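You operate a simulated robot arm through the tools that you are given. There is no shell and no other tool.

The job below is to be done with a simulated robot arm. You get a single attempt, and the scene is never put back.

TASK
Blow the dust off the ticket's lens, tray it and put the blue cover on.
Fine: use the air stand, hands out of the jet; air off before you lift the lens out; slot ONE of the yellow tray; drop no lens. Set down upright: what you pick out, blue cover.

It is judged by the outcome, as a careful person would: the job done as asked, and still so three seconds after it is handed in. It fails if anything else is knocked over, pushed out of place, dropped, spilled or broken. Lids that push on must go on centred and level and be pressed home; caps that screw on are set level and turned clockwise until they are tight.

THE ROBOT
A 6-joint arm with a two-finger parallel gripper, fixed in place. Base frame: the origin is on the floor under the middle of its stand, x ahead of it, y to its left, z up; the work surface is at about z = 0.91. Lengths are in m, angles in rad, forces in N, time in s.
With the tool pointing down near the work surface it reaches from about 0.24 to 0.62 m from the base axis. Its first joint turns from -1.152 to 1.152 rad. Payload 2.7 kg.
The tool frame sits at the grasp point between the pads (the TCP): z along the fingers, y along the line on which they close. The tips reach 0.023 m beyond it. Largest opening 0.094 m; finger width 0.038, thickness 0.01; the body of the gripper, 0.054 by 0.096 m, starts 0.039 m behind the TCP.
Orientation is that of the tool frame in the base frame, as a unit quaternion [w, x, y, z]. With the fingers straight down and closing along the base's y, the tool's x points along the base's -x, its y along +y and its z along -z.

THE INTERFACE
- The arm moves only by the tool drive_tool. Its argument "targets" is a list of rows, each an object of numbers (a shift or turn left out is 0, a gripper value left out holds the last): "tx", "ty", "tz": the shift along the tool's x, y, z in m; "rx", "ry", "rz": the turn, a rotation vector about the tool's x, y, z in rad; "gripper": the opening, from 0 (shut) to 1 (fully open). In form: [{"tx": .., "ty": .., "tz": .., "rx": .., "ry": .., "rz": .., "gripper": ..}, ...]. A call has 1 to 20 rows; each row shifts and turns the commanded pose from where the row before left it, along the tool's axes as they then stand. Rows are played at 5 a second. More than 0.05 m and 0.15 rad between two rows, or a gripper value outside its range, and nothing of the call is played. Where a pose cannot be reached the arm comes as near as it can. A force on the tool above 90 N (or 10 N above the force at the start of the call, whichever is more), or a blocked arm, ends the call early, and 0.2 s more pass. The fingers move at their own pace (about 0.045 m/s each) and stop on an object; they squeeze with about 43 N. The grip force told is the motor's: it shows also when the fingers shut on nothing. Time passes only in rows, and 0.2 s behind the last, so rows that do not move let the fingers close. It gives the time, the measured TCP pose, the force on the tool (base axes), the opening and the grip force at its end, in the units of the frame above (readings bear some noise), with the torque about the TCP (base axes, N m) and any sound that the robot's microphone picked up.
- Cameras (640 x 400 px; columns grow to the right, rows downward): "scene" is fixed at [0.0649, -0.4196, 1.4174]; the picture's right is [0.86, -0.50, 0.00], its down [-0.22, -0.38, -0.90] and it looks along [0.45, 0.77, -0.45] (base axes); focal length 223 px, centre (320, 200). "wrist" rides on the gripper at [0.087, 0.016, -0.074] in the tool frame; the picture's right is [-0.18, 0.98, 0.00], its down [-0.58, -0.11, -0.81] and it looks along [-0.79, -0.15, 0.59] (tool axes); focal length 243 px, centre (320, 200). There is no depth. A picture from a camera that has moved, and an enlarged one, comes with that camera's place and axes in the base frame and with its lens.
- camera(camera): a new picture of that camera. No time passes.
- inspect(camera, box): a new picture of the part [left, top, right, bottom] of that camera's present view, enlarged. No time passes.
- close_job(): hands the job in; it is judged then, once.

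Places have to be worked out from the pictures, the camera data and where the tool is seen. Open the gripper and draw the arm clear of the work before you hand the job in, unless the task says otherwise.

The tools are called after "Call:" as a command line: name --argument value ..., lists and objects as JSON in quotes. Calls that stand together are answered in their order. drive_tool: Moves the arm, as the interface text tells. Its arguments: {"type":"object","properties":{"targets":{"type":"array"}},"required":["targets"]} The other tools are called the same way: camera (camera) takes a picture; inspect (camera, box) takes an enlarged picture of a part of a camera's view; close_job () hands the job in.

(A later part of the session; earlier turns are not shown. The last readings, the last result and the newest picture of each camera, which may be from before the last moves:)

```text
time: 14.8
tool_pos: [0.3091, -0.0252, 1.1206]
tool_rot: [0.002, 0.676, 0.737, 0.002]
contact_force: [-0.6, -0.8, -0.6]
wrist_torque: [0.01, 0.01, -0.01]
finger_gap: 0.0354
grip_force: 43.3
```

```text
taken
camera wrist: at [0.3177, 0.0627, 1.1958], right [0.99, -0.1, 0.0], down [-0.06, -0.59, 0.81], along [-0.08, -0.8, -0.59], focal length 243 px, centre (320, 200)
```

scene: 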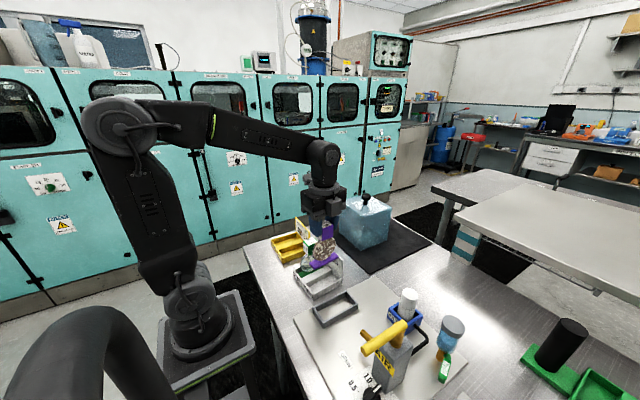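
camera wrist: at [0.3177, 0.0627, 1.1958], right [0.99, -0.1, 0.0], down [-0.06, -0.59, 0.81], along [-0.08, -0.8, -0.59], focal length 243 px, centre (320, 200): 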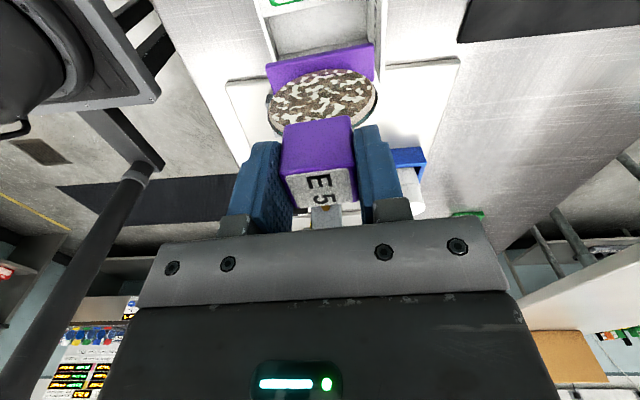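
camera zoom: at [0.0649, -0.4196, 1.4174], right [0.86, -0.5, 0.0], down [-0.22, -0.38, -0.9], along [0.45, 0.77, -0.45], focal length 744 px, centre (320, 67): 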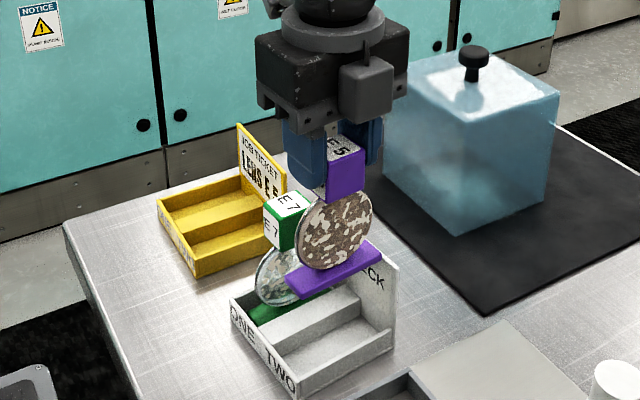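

E5 is out with its foot, and E7 stayed in place. I straighten to the seat's angle and move over the seat at (0.289, −0.114).

Call:
drive_tool --targets '[{"rz": 0.085}, {"tx": -0.03, "ty": -0.0063}, {"tx": -0.03, "ty": -0.0063}, {"tx": -0.0302, "ty": -0.0063}, {}]'

Call:
camera --camera "wrist"

Call:
inspect --camera "scene" --box '[270, 200, 430, 330]'

Call:
inspect --camera "wrist" --box '[240, 30, 400, 150]'

```text
time: 16.0
tool_pos: [0.289, -0.1152, 1.12]
tool_rot: [0.001, 0.707, 0.707, 0.001]
contact_force: [-0.1, 0.0, -1.1]
wrist_torque: [0.01, 0.03, 0.01]
finger_gap: 0.0352
grip_force: 43.4
```

```text
taken
camera wrist: at [0.3057, -0.0291, 1.1948], right [0.98, -0.18, 0.0], down [-0.11, -0.58, 0.81], along [-0.15, -0.79, -0.59], focal length 243 px, centre (320, 200)
```

wrist: 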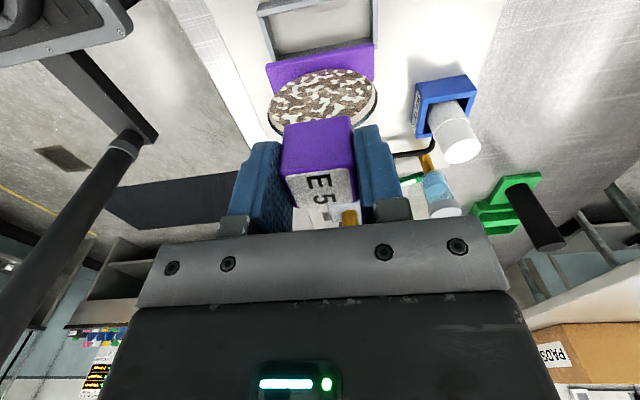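

```text
3.08 times, centred on (350, 265) of scene
camera zoom: at [0.0649, -0.4196, 1.4174], right [0.86, -0.5, 0.0], down [-0.22, -0.38, -0.9], along [0.45, 0.77, -0.45], focal length 687 px, centre (228, 0)
```

zoom: 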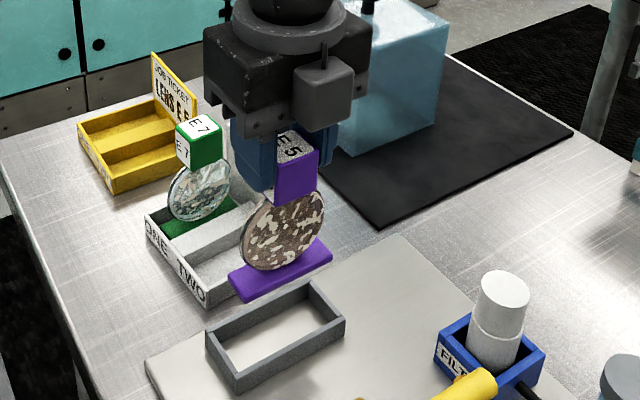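

```text
3.33 times, centred on (320, 90) of wrist
camera zoom: at [0.3057, -0.0291, 1.1948], right [0.98, -0.18, 0.0], down [-0.11, -0.58, 0.81], along [-0.15, -0.79, -0.59], focal length 809 px, centre (320, 567)
```

zoom: 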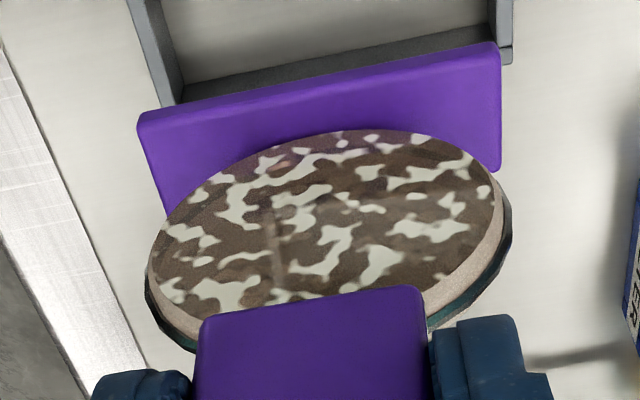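

The foot is centred and square over the seat. I lower to just above the seat's rim and check.

Call:
drive_tool --targets '[{"tz": 0.03}, {"tz": 0.03}, {"tz": 0.008}, {}]'

Call:
inspect --camera "scene" --box '[290, 240, 390, 340]'

Call:
inspect --camera "wrist" --box '[240, 20, 400, 150]'

```text
time: 17.0
tool_pos: [0.2901, -0.1146, 1.0532]
tool_rot: [0.001, 0.707, 0.708, 0.002]
contact_force: [-0.8, -0.4, -0.8]
wrist_torque: [0.0, 0.01, 0.04]
finger_gap: 0.035
grip_force: 43.4
```

```text
4.00 times, centred on (340, 290) of scene
camera zoom: at [0.0649, -0.4196, 1.4174], right [0.86, -0.5, 0.0], down [-0.22, -0.38, -0.9], along [0.45, 0.77, -0.45], focal length 893 px, centre (240, -160)
```

zoom: 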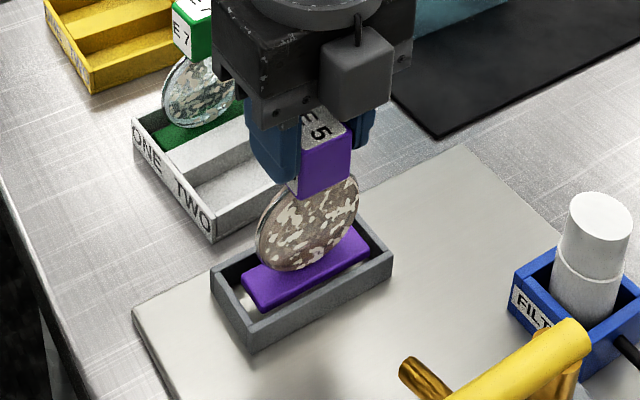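

```text
3.08 times, centred on (320, 85) of wrist
camera zoom: at [0.3066, -0.0287, 1.1278], right [0.98, -0.18, 0.0], down [-0.11, -0.58, 0.81], along [-0.15, -0.79, -0.59], focal length 746 px, centre (320, 554)
```

zoom: 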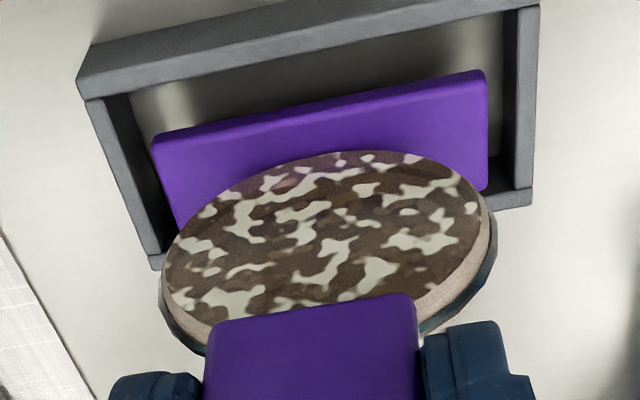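

The foot is over the seat's opening with room all round. I lower in small steps, watching the force.

Call:
drive_tool --targets '[{"tz": 0.004}, {"tz": 0.004}, {"tz": 0.004}, {}]'

Call:
inspect --camera "scene" --box '[290, 240, 390, 340]'

```text
time: 18.0
tool_pos: [0.2917, -0.1141, 1.039]
tool_rot: [0.001, 0.707, 0.707, 0.001]
contact_force: [0.0, 0.7, -1.3]
wrist_torque: [0.02, -0.03, -0.02]
finger_gap: 0.0351
grip_force: 42.7
```

```text
4.00 times, centred on (340, 290) of scene
camera zoom: at [0.0649, -0.4196, 1.4174], right [0.86, -0.5, 0.0], down [-0.22, -0.38, -0.9], along [0.45, 0.77, -0.45], focal length 893 px, centre (240, -160)
```

zoom: 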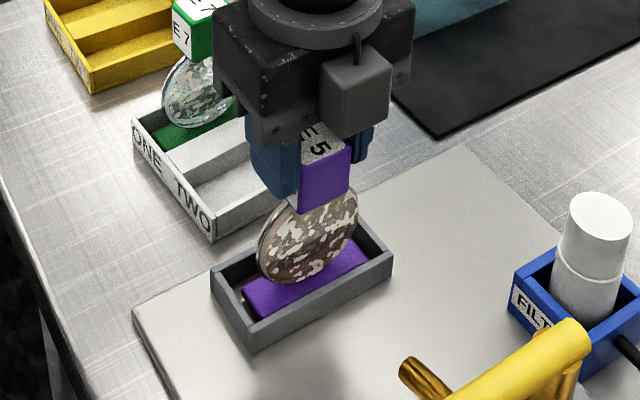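

Call:
drive_tool --targets '[{"tz": 0.003}, {"tz": 0.002}, {}]'

Call:
inspect --camera "scene" --box '[310, 260, 370, 320]'

```text
time: 18.8
tool_pos: [0.2902, -0.1131, 1.0362]
tool_rot: [0.003, 0.707, 0.707, 0.002]
contact_force: [-1.5, 2.5, 14.5]
wrist_torque: [0.26, 0.52, -0.04]
finger_gap: 0.0352
grip_force: 43.0
```

```text
6.67 times, centred on (340, 290) of scene
camera zoom: at [0.0647, -0.4195, 1.4175], right [0.86, -0.5, 0.0], down [-0.22, -0.38, -0.9], along [0.45, 0.77, -0.45], focal length 1488 px, centre (187, -400)
```

zoom: 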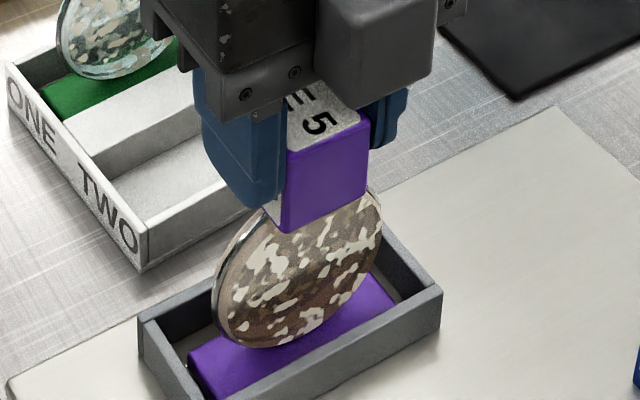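

Contact: 14.5 N with the TCP at 1.036, so the lens is on the seat floor. I ease up about 1.2 mm to unload, then open.

Call:
drive_tool --targets '[{"tz": -0.0012}, {}]'

```text
time: 19.4
tool_pos: [0.2902, -0.113, 1.0362]
tool_rot: [0.001, 0.707, 0.707, 0.001]
contact_force: [0.5, -0.1, 1.0]
wrist_torque: [-0.05, -0.09, -0.01]
finger_gap: 0.0351
grip_force: 43.2
```

The load is down to 1 N, so the lens is standing on the floor. I open the fingers.

Call:
drive_tool --targets '[{"gripper": 0.65}, {}, {}]'

Call:
inspect --camera "scene" --box '[300, 240, 380, 320]'

Call:
inspect --camera "wrist" --box '[220, 60, 420, 220]'

```text
time: 20.2
tool_pos: [0.2905, -0.1147, 1.0369]
tool_rot: [0.001, 0.707, 0.707, 0.001]
contact_force: [-0.3, 0.2, -0.3]
wrist_torque: [0.01, 0.01, -0.03]
finger_gap: 0.0609
grip_force: 0.1
```

```text
5.00 times, centred on (340, 280) of scene
camera zoom: at [0.0649, -0.4196, 1.4174], right [0.86, -0.5, 0.0], down [-0.22, -0.38, -0.9], along [0.45, 0.77, -0.45], focal length 1116 px, centre (220, -200)
```

zoom: 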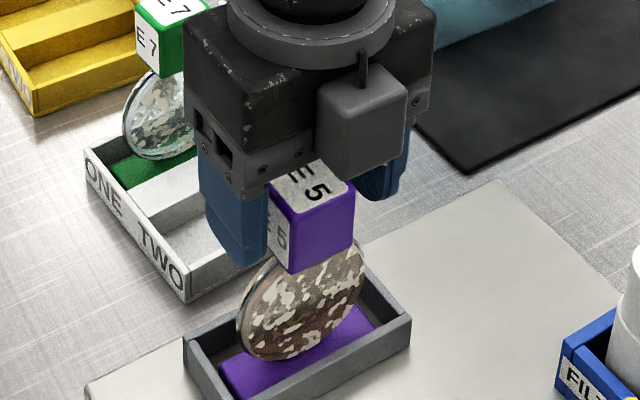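

```text
2.50 times, centred on (320, 140) of wrist
camera zoom: at [0.3063, -0.0276, 1.1119], right [0.98, -0.18, 0.0], down [-0.11, -0.58, 0.81], along [-0.15, -0.79, -0.59], focal length 606 px, centre (320, 350)
```

zoom: 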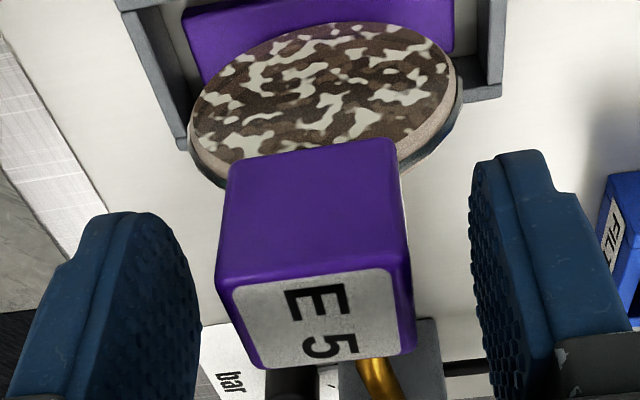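

The lens stands upright in the seat, released. I rise well clear, then move toward −y at height to check the space behind the lever before approaching it.

Call:
drive_tool --targets '[{"tz": -0.02}, {"tz": -0.04}, {"tz": -0.045}, {"tz": -0.045}, {"tz": -0.045}, {"tz": -0.02, "tx": -0.03}, {"tx": -0.05}, {"tx": -0.05}, {}]'

Call:
camera --camera "wrist"

Call:
inspect --camera "wrist" --box '[230, 60, 410, 220]'

Call:
inspect --camera "scene" --box '[280, 230, 440, 400]'

```text
time: 22.2
tool_pos: [0.2897, -0.2454, 1.2545]
tool_rot: [0.001, 0.707, 0.707, 0.001]
contact_force: [-0.5, 0.4, 0.4]
wrist_torque: [0.01, -0.01, -0.04]
finger_gap: 0.0611
grip_force: 0.2
```

```text
taken
camera wrist: at [0.3062, -0.16, 1.3292], right [0.98, -0.18, 0.0], down [-0.11, -0.58, 0.81], along [-0.15, -0.79, -0.59], focal length 243 px, centre (320, 200)
```

wrist: 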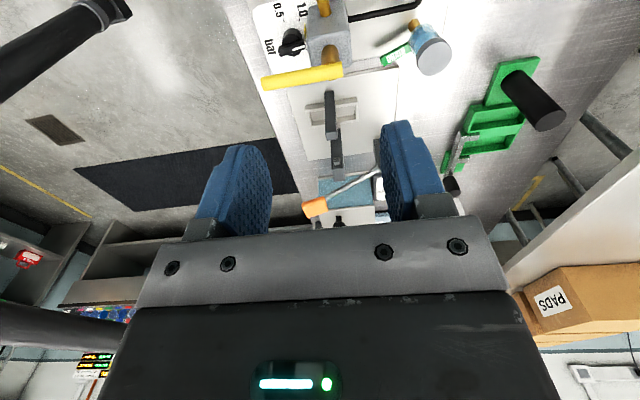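

```text
2.50 times, centred on (320, 140) of wrist
camera zoom: at [0.3062, -0.16, 1.3292], right [0.98, -0.18, 0.0], down [-0.11, -0.58, 0.81], along [-0.15, -0.79, -0.59], focal length 606 px, centre (320, 350)
```

zoom: 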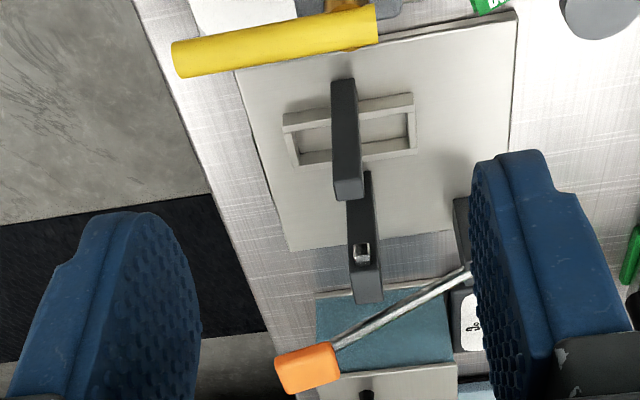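

```text
2.35 times, centred on (360, 315) of scene
camera zoom: at [0.0649, -0.4197, 1.4174], right [0.86, -0.5, 0.0], down [-0.22, -0.38, -0.9], along [0.45, 0.77, -0.45], focal length 525 px, centre (226, -71)
```

zoom: 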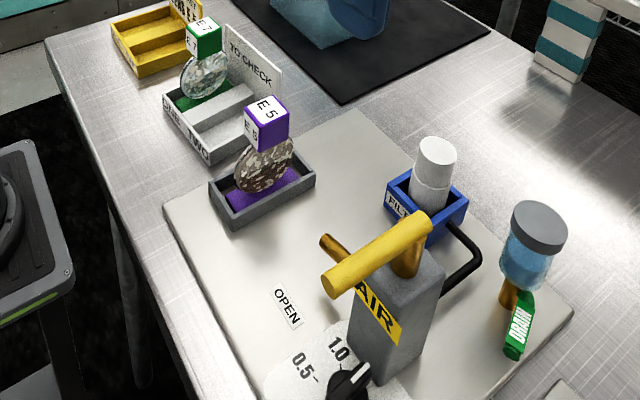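

Nothing behind the lever is taller than about z 1.04 at x≈0.28. I close the fingers and bring them down beside the lever's outer end on its −y side: tool (0.2405, −0.325), TCP z 1.076.

Call:
drive_tool --targets '[{"gripper": 0.0, "tx": -0.04, "ty": -0.024}, {"tx": -0.041, "ty": -0.0245}, {"tz": 0.045}, {"tz": 0.045}, {"tz": 0.035}, {}]'

Call:
camera --camera "scene"

Call:
inspect --camera "scene" --box '[300, 280, 460, 400]'

Call:
camera --camera "wrist"

```text
time: 23.6
tool_pos: [0.2423, -0.3251, 1.1275]
tool_rot: [0.002, 0.708, 0.707, 0.001]
contact_force: [0.3, 0.4, 0.8]
wrist_torque: [0.02, 0.03, -0.01]
finger_gap: 0.0001
grip_force: 42.3
```

```text
taken
```

scene: 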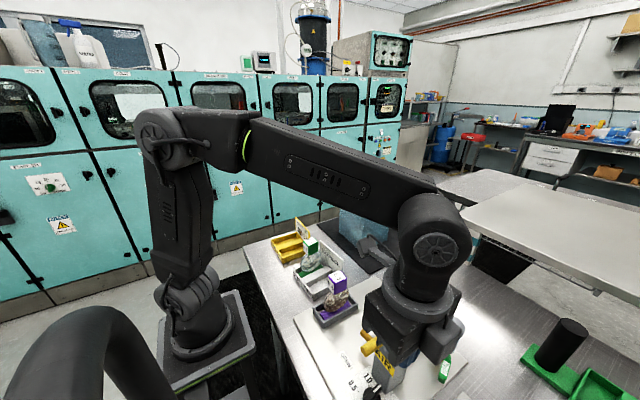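

```text
3.33 times, centred on (380, 340) of scene
camera zoom: at [0.0649, -0.4196, 1.4174], right [0.86, -0.5, 0.0], down [-0.22, -0.38, -0.9], along [0.45, 0.77, -0.45], focal length 744 px, centre (120, -267)
```

zoom: 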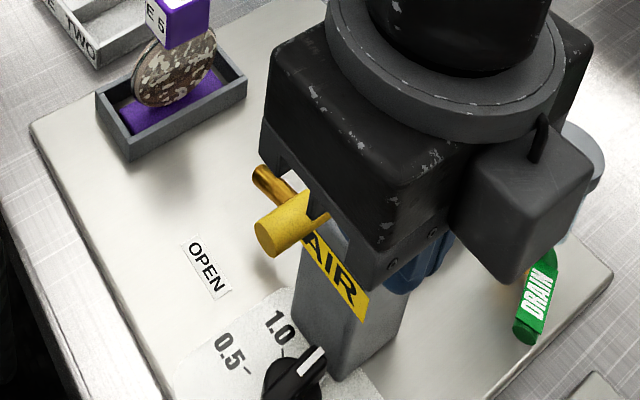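

```text
taken
camera wrist: at [0.2584, -0.2379, 1.2016], right [0.98, -0.18, 0.0], down [-0.11, -0.58, 0.81], along [-0.15, -0.79, -0.59], focal length 243 px, centre (320, 200)
```

wrist: 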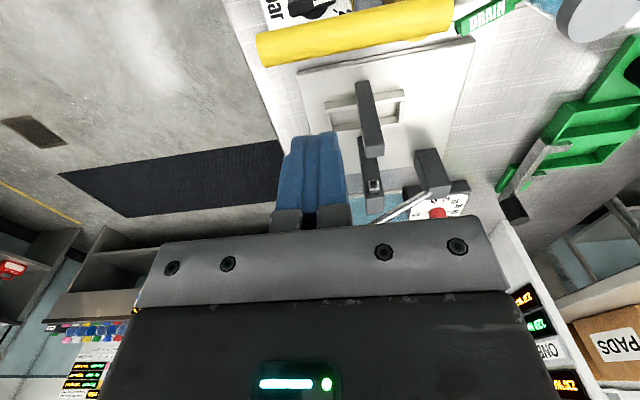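

The finger is on the −y side of the lever with clearance. I lower so the tips straddle the lever's height.

Call:
drive_tool --targets '[{"tz": 0.025}, {"tz": 0.025}, {}]'

Call:
camera --camera "wrist"

Call:
inspect --camera "wrist" --box '[220, 60, 420, 220]'

```text
time: 24.4
tool_pos: [0.2414, -0.3248, 1.075]
tool_rot: [0.001, 0.707, 0.708, 0.001]
contact_force: [0.3, -0.4, -0.3]
wrist_torque: [0.01, 0.04, 0.01]
finger_gap: 0.0
grip_force: 43.1
```

```text
taken
camera wrist: at [0.2574, -0.2389, 1.1514], right [0.98, -0.18, 0.0], down [-0.11, -0.58, 0.81], along [-0.15, -0.79, -0.59], focal length 243 px, centre (320, 200)
```

wrist: 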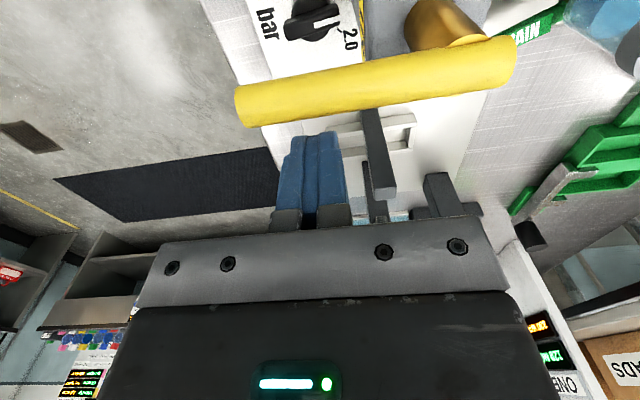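

```text
2.50 times, centred on (320, 140) of wrist
camera zoom: at [0.2574, -0.2389, 1.1514], right [0.98, -0.18, 0.0], down [-0.11, -0.58, 0.81], along [-0.15, -0.79, -0.59], focal length 606 px, centre (320, 350)
```

zoom: 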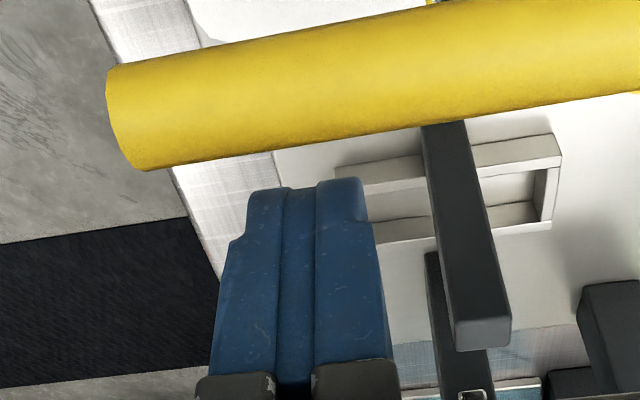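

I take a quick look at the dial, which is now visible near the image's top.

Call:
inspect --camera "wrist" --box '[240, 0, 400, 60]'

```text
4.00 times, centred on (320, 30) of wrist
camera zoom: at [0.2574, -0.2389, 1.1514], right [0.98, -0.18, 0.0], down [-0.11, -0.58, 0.81], along [-0.15, -0.79, -0.59], focal length 970 px, centre (320, 880)
```

zoom: 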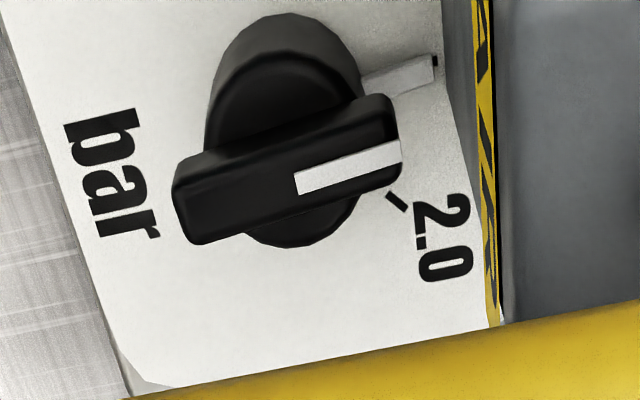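

The dial is set and I leave it alone. Now I push the lever's end toward OPEN (+y) along its arc, slowly, to about 45°, and listen.

Call:
drive_tool --targets '[{"tx": 0.0137}, {"tx": 0.0063, "ty": -0.0031}, {"tx": 0.007, "ty": -0.0023}, {"tx": 0.0075, "ty": -0.0014}, {"tx": 0.0081, "ty": -0.0002}, {"tx": 0.0083, "ty": 0.001}, {"tx": 0.0083, "ty": 0.0024}, {}]'

Call:
camera --camera "wrist"

Call:
inspect --camera "scene" --box '[290, 240, 450, 400]'

```text
time: 26.2
tool_pos: [0.2382, -0.2668, 1.078]
tool_rot: [0.002, 0.707, 0.708, 0.001]
contact_force: [-0.5, 0.0, 0.3]
wrist_torque: [0.03, -0.02, 0.02]
finger_gap: 0.0
grip_force: 42.5
```

```text
taken
camera wrist: at [0.2537, -0.1794, 1.1526], right [0.98, -0.18, 0.0], down [-0.11, -0.58, 0.81], along [-0.15, -0.79, -0.59], focal length 243 px, centre (320, 200)
```

wrist: 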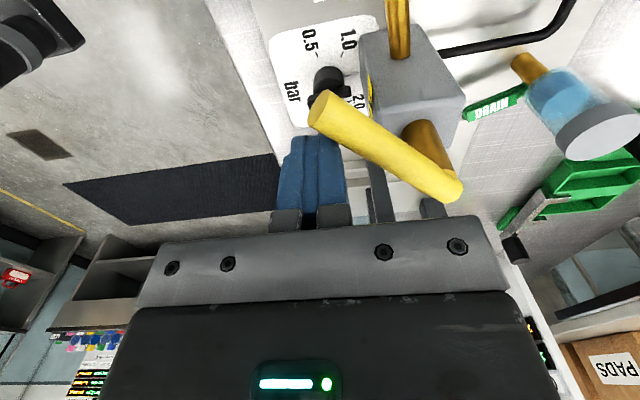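

```text
2.50 times, centred on (370, 320) of scene
camera zoom: at [0.0649, -0.4196, 1.4174], right [0.86, -0.5, 0.0], down [-0.22, -0.38, -0.9], along [0.45, 0.77, -0.45], focal length 558 px, centre (195, -100)
```

zoom: 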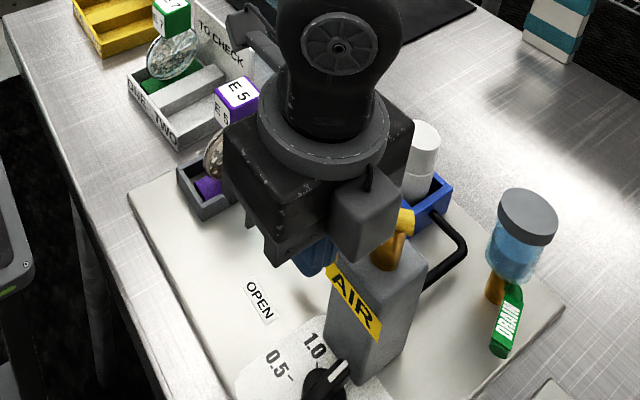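

The lever has followed to about 45°, with no sound yet. I continue to about 67°, listening for the air.

Call:
drive_tool --targets '[{"tx": 0.0081, "ty": 0.0038}, {"tx": 0.0075, "ty": 0.0052}, {"tx": 0.0069, "ty": 0.0066}, {}]'

Call:
camera --camera "wrist"

Call:
inspect --camera "scene" --box '[290, 240, 450, 400]'

```text
time: 27.2
tool_pos: [0.252, -0.2436, 1.0769]
tool_rot: [0.002, 0.707, 0.708, 0.001]
contact_force: [-0.4, -0.1, -0.1]
wrist_torque: [0.0, 0.0, -0.04]
finger_gap: 0.0
grip_force: 42.2
```

```text
taken
camera wrist: at [0.2696, -0.1565, 1.1519], right [0.98, -0.18, 0.0], down [-0.11, -0.58, 0.81], along [-0.15, -0.79, -0.59], focal length 243 px, centre (320, 200)
```

wrist: 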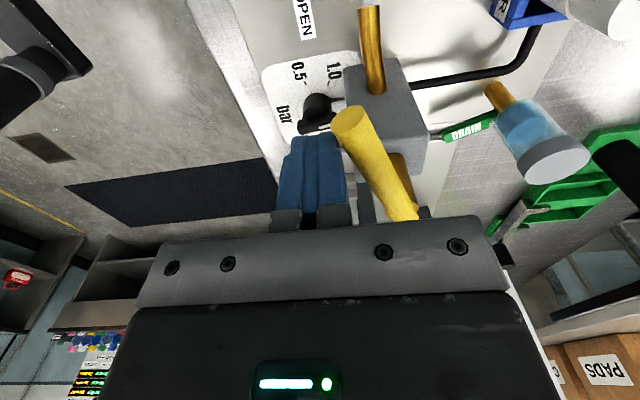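

```text
2.50 times, centred on (370, 320) of scene
camera zoom: at [0.0649, -0.4196, 1.4174], right [0.86, -0.5, 0.0], down [-0.22, -0.38, -0.9], along [0.45, 0.77, -0.45], focal length 558 px, centre (195, -100)
```

zoom: 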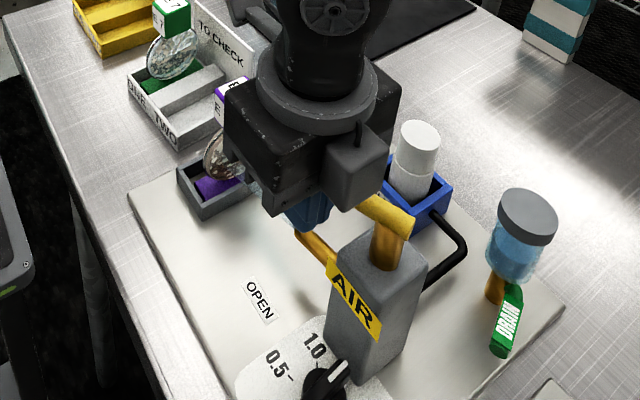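

Still no sound. I continue to about 82°, with the finger staying above z 1.05 and behind the nozzle tip.

Call:
drive_tool --targets '[{"tx": 0.0057, "ty": 0.0077}, {"tx": 0.0045, "ty": 0.0086}, {}]'

Call:
camera --camera "wrist"

Call:
inspect --camera "scene" --box '[290, 240, 450, 400]'

```text
time: 28.0
tool_pos: [0.2674, -0.2344, 1.0779]
tool_rot: [0.002, 0.707, 0.707, 0.0]
contact_force: [-26.4, -9.4, 16.2]
wrist_torque: [0.3, -0.19, 0.45]
finger_gap: 0.0002
grip_force: 42.1
```

```text
taken
camera wrist: at [0.2839, -0.1478, 1.1526], right [0.98, -0.18, 0.0], down [-0.11, -0.58, 0.81], along [-0.15, -0.79, -0.59], focal length 243 px, centre (320, 200)
```

wrist: 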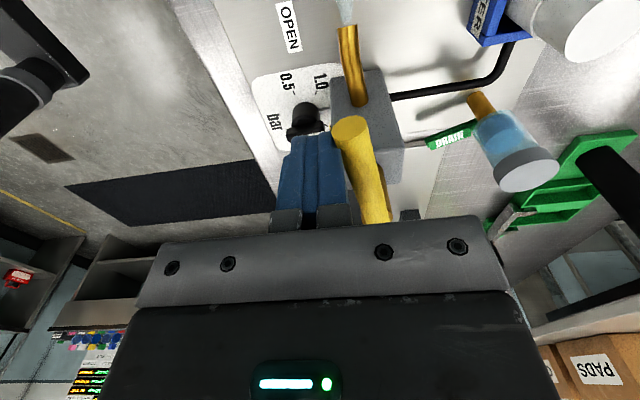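

```text
2.50 times, centred on (370, 320) of scene
camera zoom: at [0.0639, -0.4198, 1.4174], right [0.86, -0.5, 0.0], down [-0.22, -0.38, -0.9], along [0.45, 0.77, -0.44], focal length 558 px, centre (195, -100)
```

zoom: 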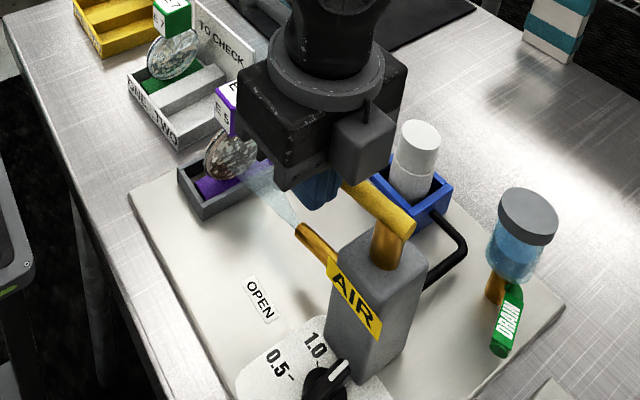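

The air is on: a cone from the nozzle blows on the lens, and the lever has met its stop (26 N). I back the finger off the lever and rise, away from the jet.

Call:
drive_tool --targets '[{"ty": -0.01, "tx": -0.004}, {"ty": -0.012, "tx": -0.01}, {"tz": -0.03}, {"tz": -0.045}, {"tz": -0.045}, {}]'

Call:
camera --camera "scene"

Call:
inspect --camera "scene" --box '[290, 250, 430, 370]'

Call:
camera --camera "wrist"

```text
time: 29.4
tool_pos: [0.2462, -0.2499, 1.1981]
tool_rot: [0.001, 0.707, 0.707, 0.001]
contact_force: [-1.1, 0.0, -0.6]
wrist_torque: [-0.01, -0.04, 0.0]
finger_gap: 0.0
grip_force: 42.8
```

```text
taken
```

scene: 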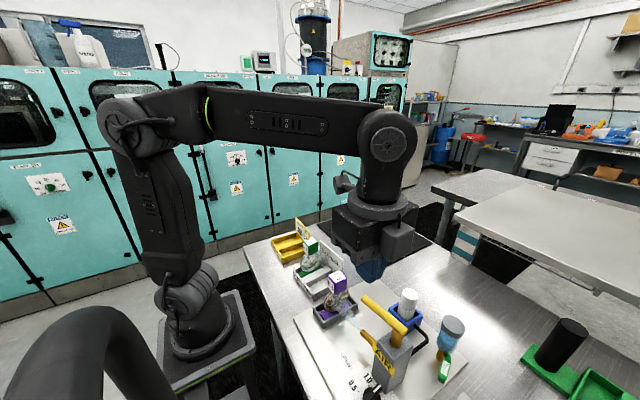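

```text
3.33 times, centred on (360, 310) of scene
camera zoom: at [0.0649, -0.4196, 1.4174], right [0.86, -0.5, 0.0], down [-0.22, -0.38, -0.9], along [0.45, 0.77, -0.45], focal length 744 px, centre (187, -167)
```

zoom: 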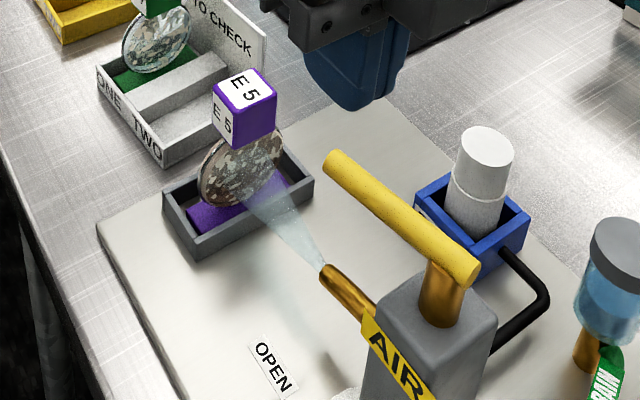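

```text
taken
camera wrist: at [0.2627, -0.1624, 1.2731], right [0.98, -0.18, 0.0], down [-0.11, -0.58, 0.81], along [-0.15, -0.79, -0.59], focal length 243 px, centre (320, 200)
```

wrist: 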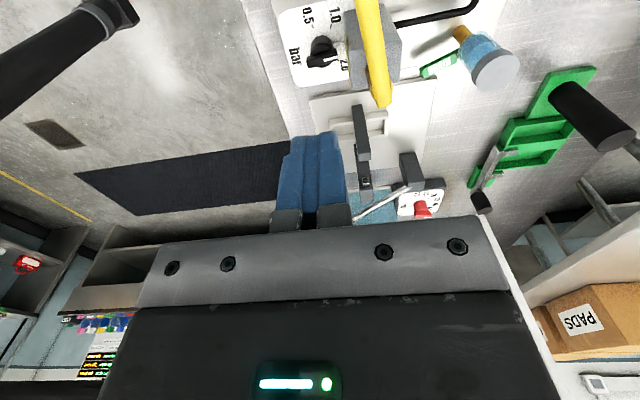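

The jet is on the lens and the hand is well above and behind it. I wait 2 s and look at the dust.

Call:
drive_tool --targets '[{}, {}, {}, {}, {}, {}, {}, {}, {}, {}]'

Call:
inspect --camera "scene" --box '[310, 255, 380, 325]'

```text
time: 31.6
tool_pos: [0.2462, -0.2489, 1.1971]
tool_rot: [0.002, 0.707, 0.707, 0.001]
contact_force: [-0.3, -0.3, 0.4]
wrist_torque: [0.04, 0.01, -0.01]
finger_gap: 0.0001
grip_force: 43.0
```

```text
5.71 times, centred on (345, 290) of scene
camera zoom: at [0.0649, -0.4196, 1.4174], right [0.86, -0.5, 0.0], down [-0.22, -0.38, -0.9], along [0.45, 0.77, -0.45], focal length 1275 px, centre (177, -314)
```

zoom: 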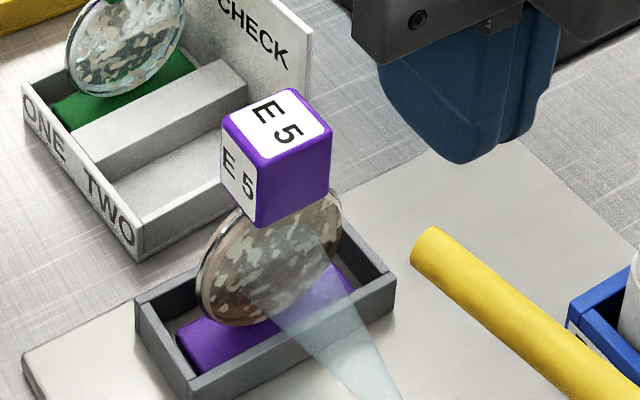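

The dust is fading. I keep blowing.

Call:
drive_tool --targets '[{}, {}, {}, {}, {}, {}, {}, {}, {}, {}, {}, {}, {}, {}, {}]'

Call:
inspect --camera "scene" --box '[310, 255, 380, 325]'

```text
time: 34.8
tool_pos: [0.2461, -0.2496, 1.1971]
tool_rot: [0.001, 0.707, 0.707, 0.001]
contact_force: [-0.8, -0.3, -0.1]
wrist_torque: [0.0, 0.0, -0.01]
finger_gap: 0.0
grip_force: 42.8
```

```text
5.71 times, centred on (345, 290) of scene
camera zoom: at [0.0649, -0.4196, 1.4174], right [0.86, -0.5, 0.0], down [-0.22, -0.38, -0.9], along [0.45, 0.77, -0.45], focal length 1275 px, centre (177, -314)
```

zoom: 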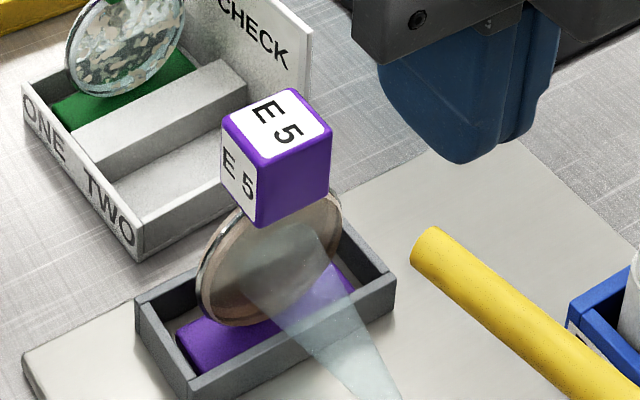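

Almost clear; a light film remains. I wait a further 4 s.

Call:
drive_tool --targets '[{}, {}, {}, {}, {}, {}, {}, {}, {}, {}, {}, {}, {}, {}, {}, {}, {}, {}, {}, {}]'

Call:
inspect --camera "scene" --box '[310, 255, 380, 325]'

Call:
inspect --camera "scene" --box '[325, 275, 355, 305]'

```text
time: 39.0
tool_pos: [0.2464, -0.2493, 1.1976]
tool_rot: [0.001, 0.707, 0.708, 0.001]
contact_force: [-0.2, 0.2, -0.1]
wrist_torque: [0.0, 0.0, 0.01]
finger_gap: 0.0001
grip_force: 42.2
```

```text
5.71 times, centred on (345, 290) of scene
camera zoom: at [0.0649, -0.4196, 1.4174], right [0.86, -0.5, 0.0], down [-0.22, -0.38, -0.9], along [0.45, 0.77, -0.45], focal length 1275 px, centre (177, -314)
```

zoom: 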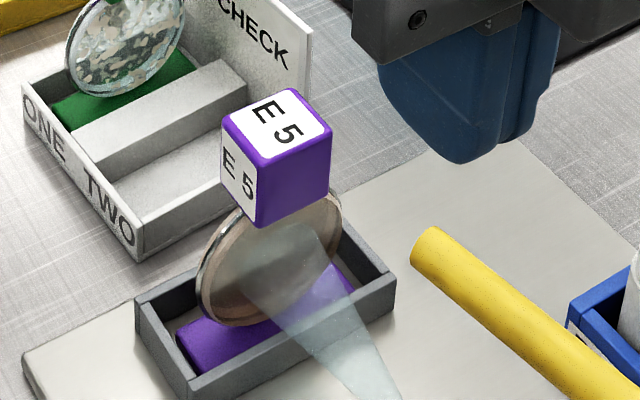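

```text
13.33 times, centred on (340, 290) of scene
camera zoom: at [0.0649, -0.4196, 1.4174], right [0.86, -0.5, 0.0], down [-0.22, -0.38, -0.9], along [0.45, 0.77, -0.45], focal length 2975 px, centre (53, -1000)
```

zoom: 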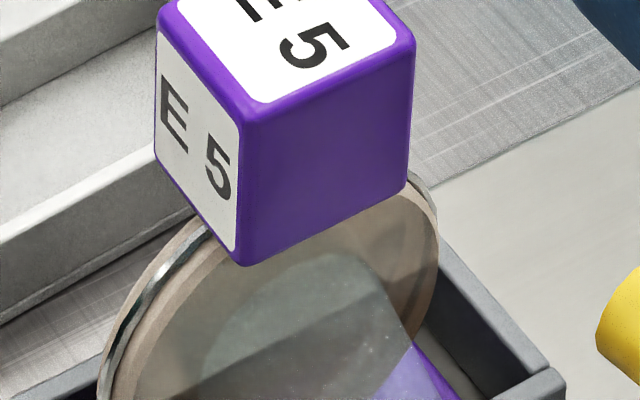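

No change since 34.8 s, so blowing seems complete on the near face. I check the far face with the wrist camera, staying about 20 cm above the jet.

Call:
drive_tool --targets '[{"tz": -0.04}, {"tx": 0.045, "ty": 0.01}, {"tx": 0.045, "ty": 0.01}, {"tx": 0.045, "ty": 0.01}, {"tx": 0.045, "ty": 0.01}, {"tx": 0.045}, {"tx": 0.045}, {}]'

Call:
camera --camera "wrist"

Call:
inspect --camera "wrist" --box '[270, 50, 390, 150]'

Call:
inspect --camera "scene" --box '[310, 255, 380, 325]'

```text
time: 40.8
tool_pos: [0.2864, 0.0213, 1.2377]
tool_rot: [0.001, 0.707, 0.707, 0.001]
contact_force: [-0.1, -0.3, -0.4]
wrist_torque: [-0.04, -0.03, -0.01]
finger_gap: 0.0
grip_force: 42.3
```

```text
taken
camera wrist: at [0.3034, 0.1079, 1.3123], right [0.98, -0.18, 0.0], down [-0.11, -0.58, 0.81], along [-0.15, -0.79, -0.59], focal length 243 px, centre (320, 200)
```

wrist: 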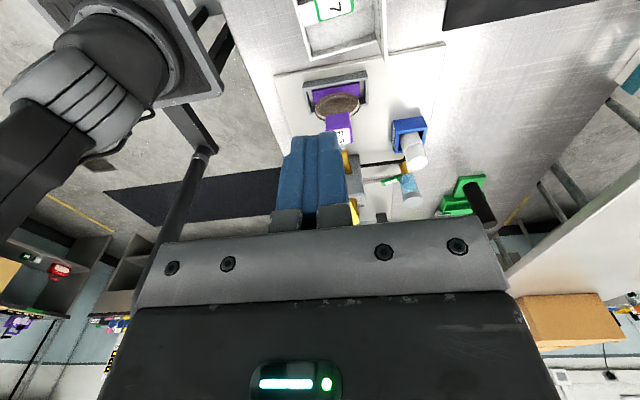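

```text
4.00 times, centred on (330, 100) of wrist
camera zoom: at [0.3034, 0.1079, 1.3123], right [0.98, -0.18, 0.0], down [-0.11, -0.58, 0.81], along [-0.15, -0.79, -0.59], focal length 970 px, centre (280, 600)
```

zoom: 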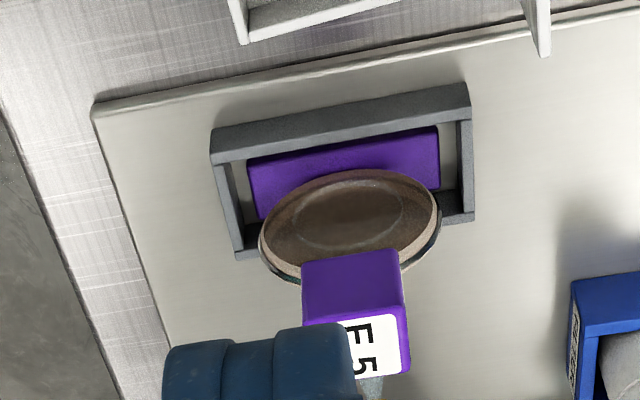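

```text
5.71 times, centred on (345, 290) of scene
camera zoom: at [0.0649, -0.4196, 1.4174], right [0.86, -0.5, 0.0], down [-0.22, -0.38, -0.9], along [0.45, 0.77, -0.45], focal length 1275 px, centre (177, -314)
```

zoom: 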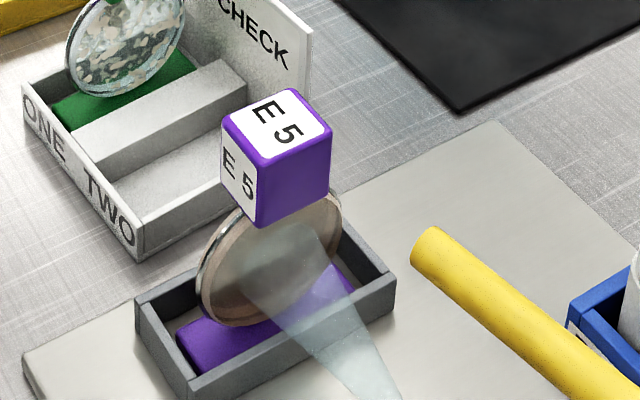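

Both faces are now evenly clear amber glass with the dust patches gone. Now I shut the air: the lever points at about 78°, so I go to its +x side at (0.319, −0.232), staying high over the jet.

Call:
drive_tool --targets '[{"tx": -0.0421, "ty": 0.0055}, {"tx": -0.0421, "ty": 0.0055}, {"tx": -0.0421, "ty": 0.0055}, {"tx": -0.0421, "ty": 0.0055}, {"tx": -0.0421, "ty": 0.0055}, {"tx": -0.0421, "ty": 0.0055}, {"tz": 0.04}, {"tz": 0.04}, {"tz": 0.035}, {}]'

Call:
camera --camera "wrist"

Call:
inspect --camera "scene" --box '[310, 250, 450, 390]'

```text
time: 43.0
tool_pos: [0.3223, -0.2314, 1.1216]
tool_rot: [0.001, 0.707, 0.707, 0.002]
contact_force: [-0.1, 0.2, 0.6]
wrist_torque: [0.03, -0.01, -0.02]
finger_gap: 0.0
grip_force: 42.3
```

```text
taken
camera wrist: at [0.3389, -0.1439, 1.1963], right [0.98, -0.18, 0.0], down [-0.11, -0.58, 0.81], along [-0.15, -0.79, -0.59], focal length 243 px, centre (320, 200)
```

wrist: 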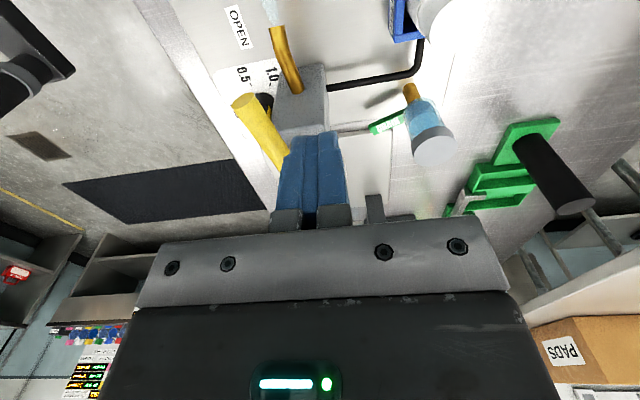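

```text
2.86 times, centred on (380, 320) of scene
camera zoom: at [0.0649, -0.4196, 1.4174], right [0.86, -0.5, 0.0], down [-0.22, -0.38, -0.9], along [0.45, 0.77, -0.45], focal length 638 px, centre (149, -143)
```

zoom: 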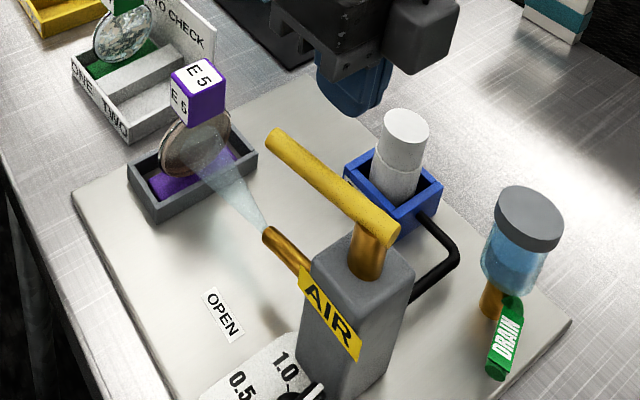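

The finger is on the +x side of the lever with about 18 mm of room. I lower to lever height and push it back along its arc to the closed position.

Call:
drive_tool --targets '[{"tz": 0.023}, {"tz": 0.0226}, {"ty": -0.0134}, {"ty": -0.0054, "tx": 0.0016}, {"ty": -0.0076, "tx": 0.0012}, {}]'

Call:
inspect --camera "scene" --box '[310, 250, 450, 390]'

Call:
camera --camera "wrist"

```text
time: 44.4
tool_pos: [0.2936, -0.2273, 1.0763]
tool_rot: [0.001, 0.707, 0.707, 0.001]
contact_force: [0.9, 0.1, 1.2]
wrist_torque: [-0.03, 0.01, 0.03]
finger_gap: 0.0
grip_force: 42.4
```

```text
2.86 times, centred on (380, 320) of scene
camera zoom: at [0.0649, -0.4196, 1.4174], right [0.86, -0.5, 0.0], down [-0.22, -0.38, -0.9], along [0.45, 0.77, -0.45], focal length 638 px, centre (149, -143)
```

zoom: 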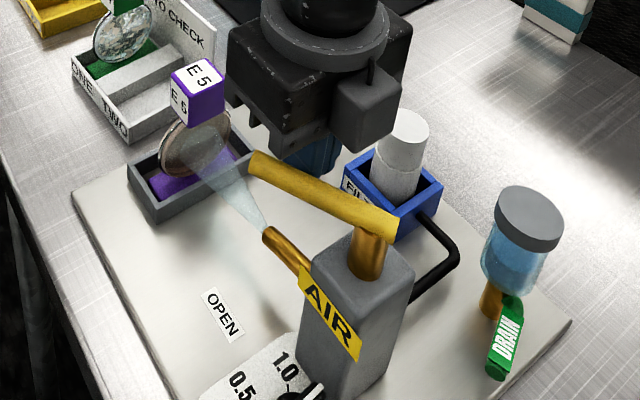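

```text
taken
camera wrist: at [0.3113, -0.1403, 1.1511], right [0.98, -0.18, 0.0], down [-0.11, -0.58, 0.81], along [-0.15, -0.79, -0.59], focal length 243 px, centre (320, 200)
```

wrist: 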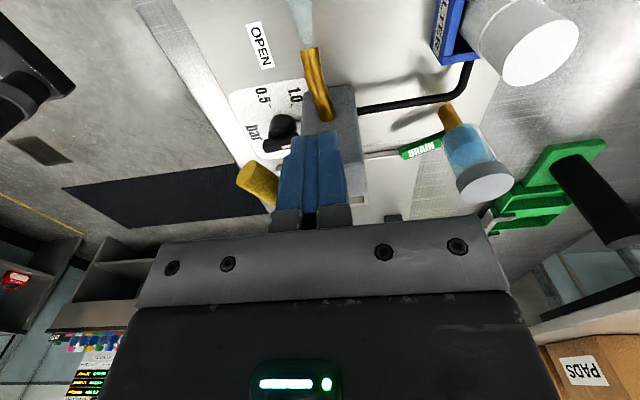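

The lever is following. I continue along the arc toward the closed stop.

Call:
drive_tool --targets '[{"ty": -0.0064, "tx": -0.0003}, {"ty": -0.0064, "tx": -0.0007}, {"ty": -0.0066, "tx": -0.002}, {"ty": -0.0066, "tx": -0.0032}, {"ty": -0.0064, "tx": -0.0042}, {"ty": -0.0057, "tx": -0.0056}, {"ty": -0.005, "tx": -0.0065}, {}]'

Call:
inspect --camera "scene" --box '[310, 250, 450, 390]'

Call:
camera --camera "wrist"

```text
time: 46.2
tool_pos: [0.2509, -0.2493, 1.075]
tool_rot: [0.001, 0.707, 0.707, 0.001]
contact_force: [1.2, 0.5, -0.6]
wrist_torque: [-0.03, -0.02, 0.02]
finger_gap: 0.0002
grip_force: 42.3
```

```text
2.86 times, centred on (380, 320) of scene
camera zoom: at [0.0649, -0.4196, 1.4174], right [0.86, -0.5, 0.0], down [-0.22, -0.38, -0.9], along [0.45, 0.77, -0.45], focal length 638 px, centre (149, -143)
```

zoom: 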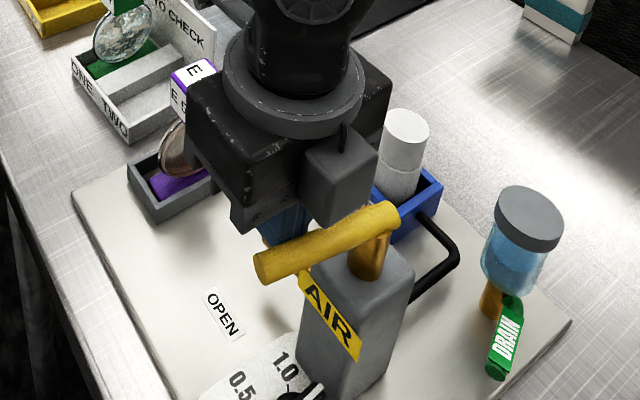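

```text
taken
camera wrist: at [0.2677, -0.1631, 1.1511], right [0.98, -0.18, 0.0], down [-0.11, -0.58, 0.81], along [-0.15, -0.79, -0.59], focal length 243 px, centre (320, 200)
```

wrist: 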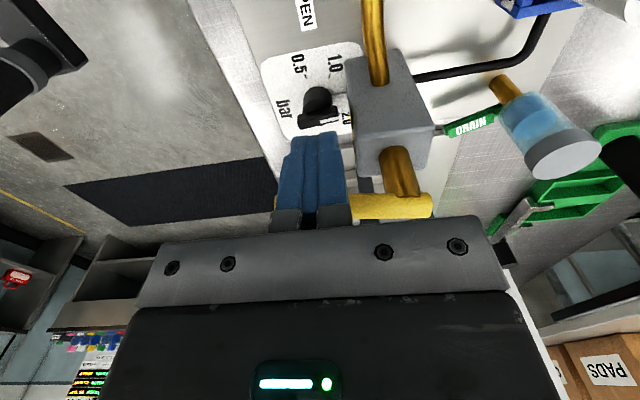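

The jet is off. I nudge the lever the rest of the way to its closed stop.

Call:
drive_tool --targets '[{"ty": -0.002, "tx": -0.0037}, {"ty": -0.002, "tx": -0.0036}, {"tx": -0.002}, {"tx": -0.002}, {}]'

Call:
inspect --camera "scene" --box '[310, 250, 450, 390]'

```text
time: 47.4
tool_pos: [0.2468, -0.2579, 1.0759]
tool_rot: [-0.001, 0.708, 0.707, 0.002]
contact_force: [-3.3, 20.7, 7.3]
wrist_torque: [-0.06, 0.1, 0.0]
finger_gap: 0.0
grip_force: 42.0
```

```text
2.86 times, centred on (380, 320) of scene
camera zoom: at [0.0647, -0.4189, 1.4176], right [0.86, -0.5, 0.0], down [-0.22, -0.38, -0.9], along [0.45, 0.77, -0.45], focal length 638 px, centre (149, -143)
```

zoom: 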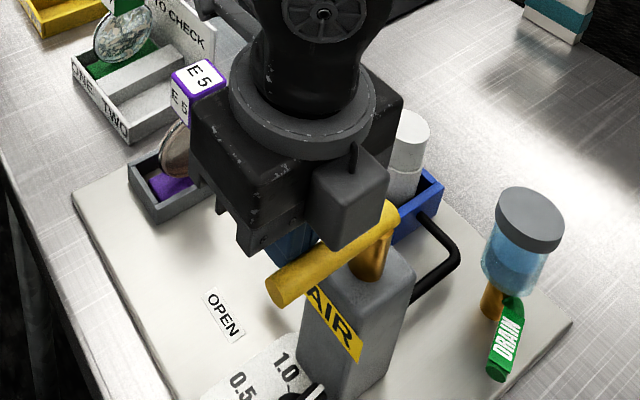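

The lever is back at its closed stop (20 N). I back off, rise, open the fingers partway and return above the lens.

Call:
drive_tool --targets '[{"tx": 0.008}, {"tx": 0.006}, {"tz": -0.04}, {"tz": -0.04}, {"tz": -0.04, "gripper": 0.65}, {"tx": 0.04, "ty": 0.014}, {"tx": 0.045, "ty": 0.015}, {"tx": 0.045, "ty": 0.0145}, {}]'

Call:
camera --camera "scene"

Call:
inspect --camera "scene" --box '[290, 250, 430, 370]'

Call:
camera --camera "wrist"

```text
time: 49.4
tool_pos: [0.2892, -0.1148, 1.1968]
tool_rot: [0.002, 0.707, 0.707, 0.001]
contact_force: [-0.2, 0.2, -0.1]
wrist_torque: [0.03, 0.01, -0.02]
finger_gap: 0.061
grip_force: 0.0
```

```text
taken
```

scene: 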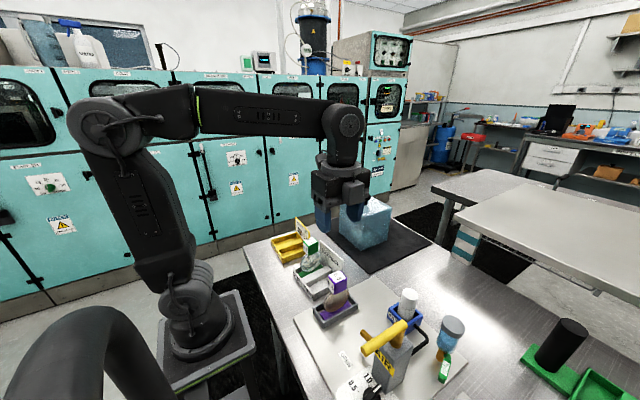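

```text
3.33 times, centred on (360, 310) of scene
camera zoom: at [0.0649, -0.4196, 1.4174], right [0.86, -0.5, 0.0], down [-0.22, -0.38, -0.9], along [0.45, 0.77, -0.45], focal length 744 px, centre (187, -167)
```

zoom: 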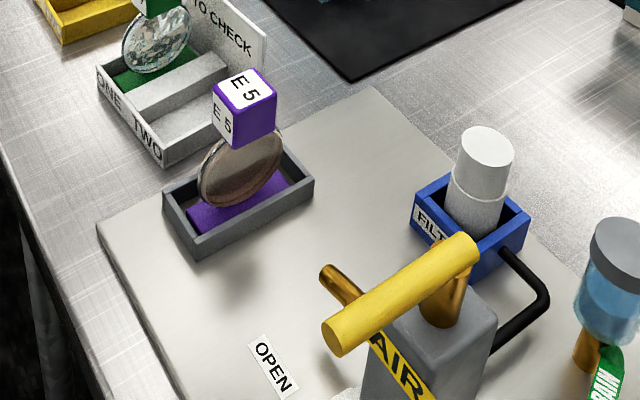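

```text
taken
camera wrist: at [0.3053, -0.0283, 1.2713], right [0.98, -0.18, 0.0], down [-0.11, -0.58, 0.81], along [-0.15, -0.79, -0.59], focal length 243 px, centre (320, 200)
```

wrist: 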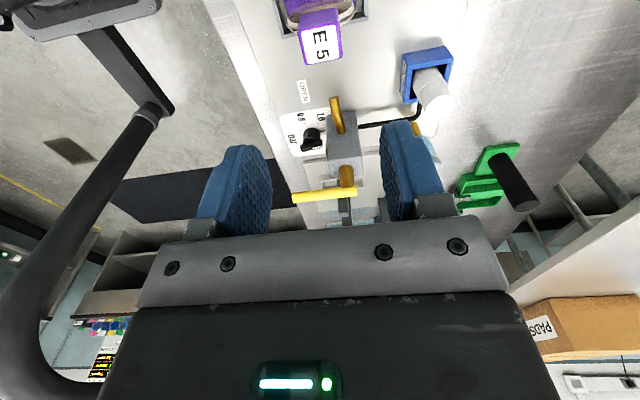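

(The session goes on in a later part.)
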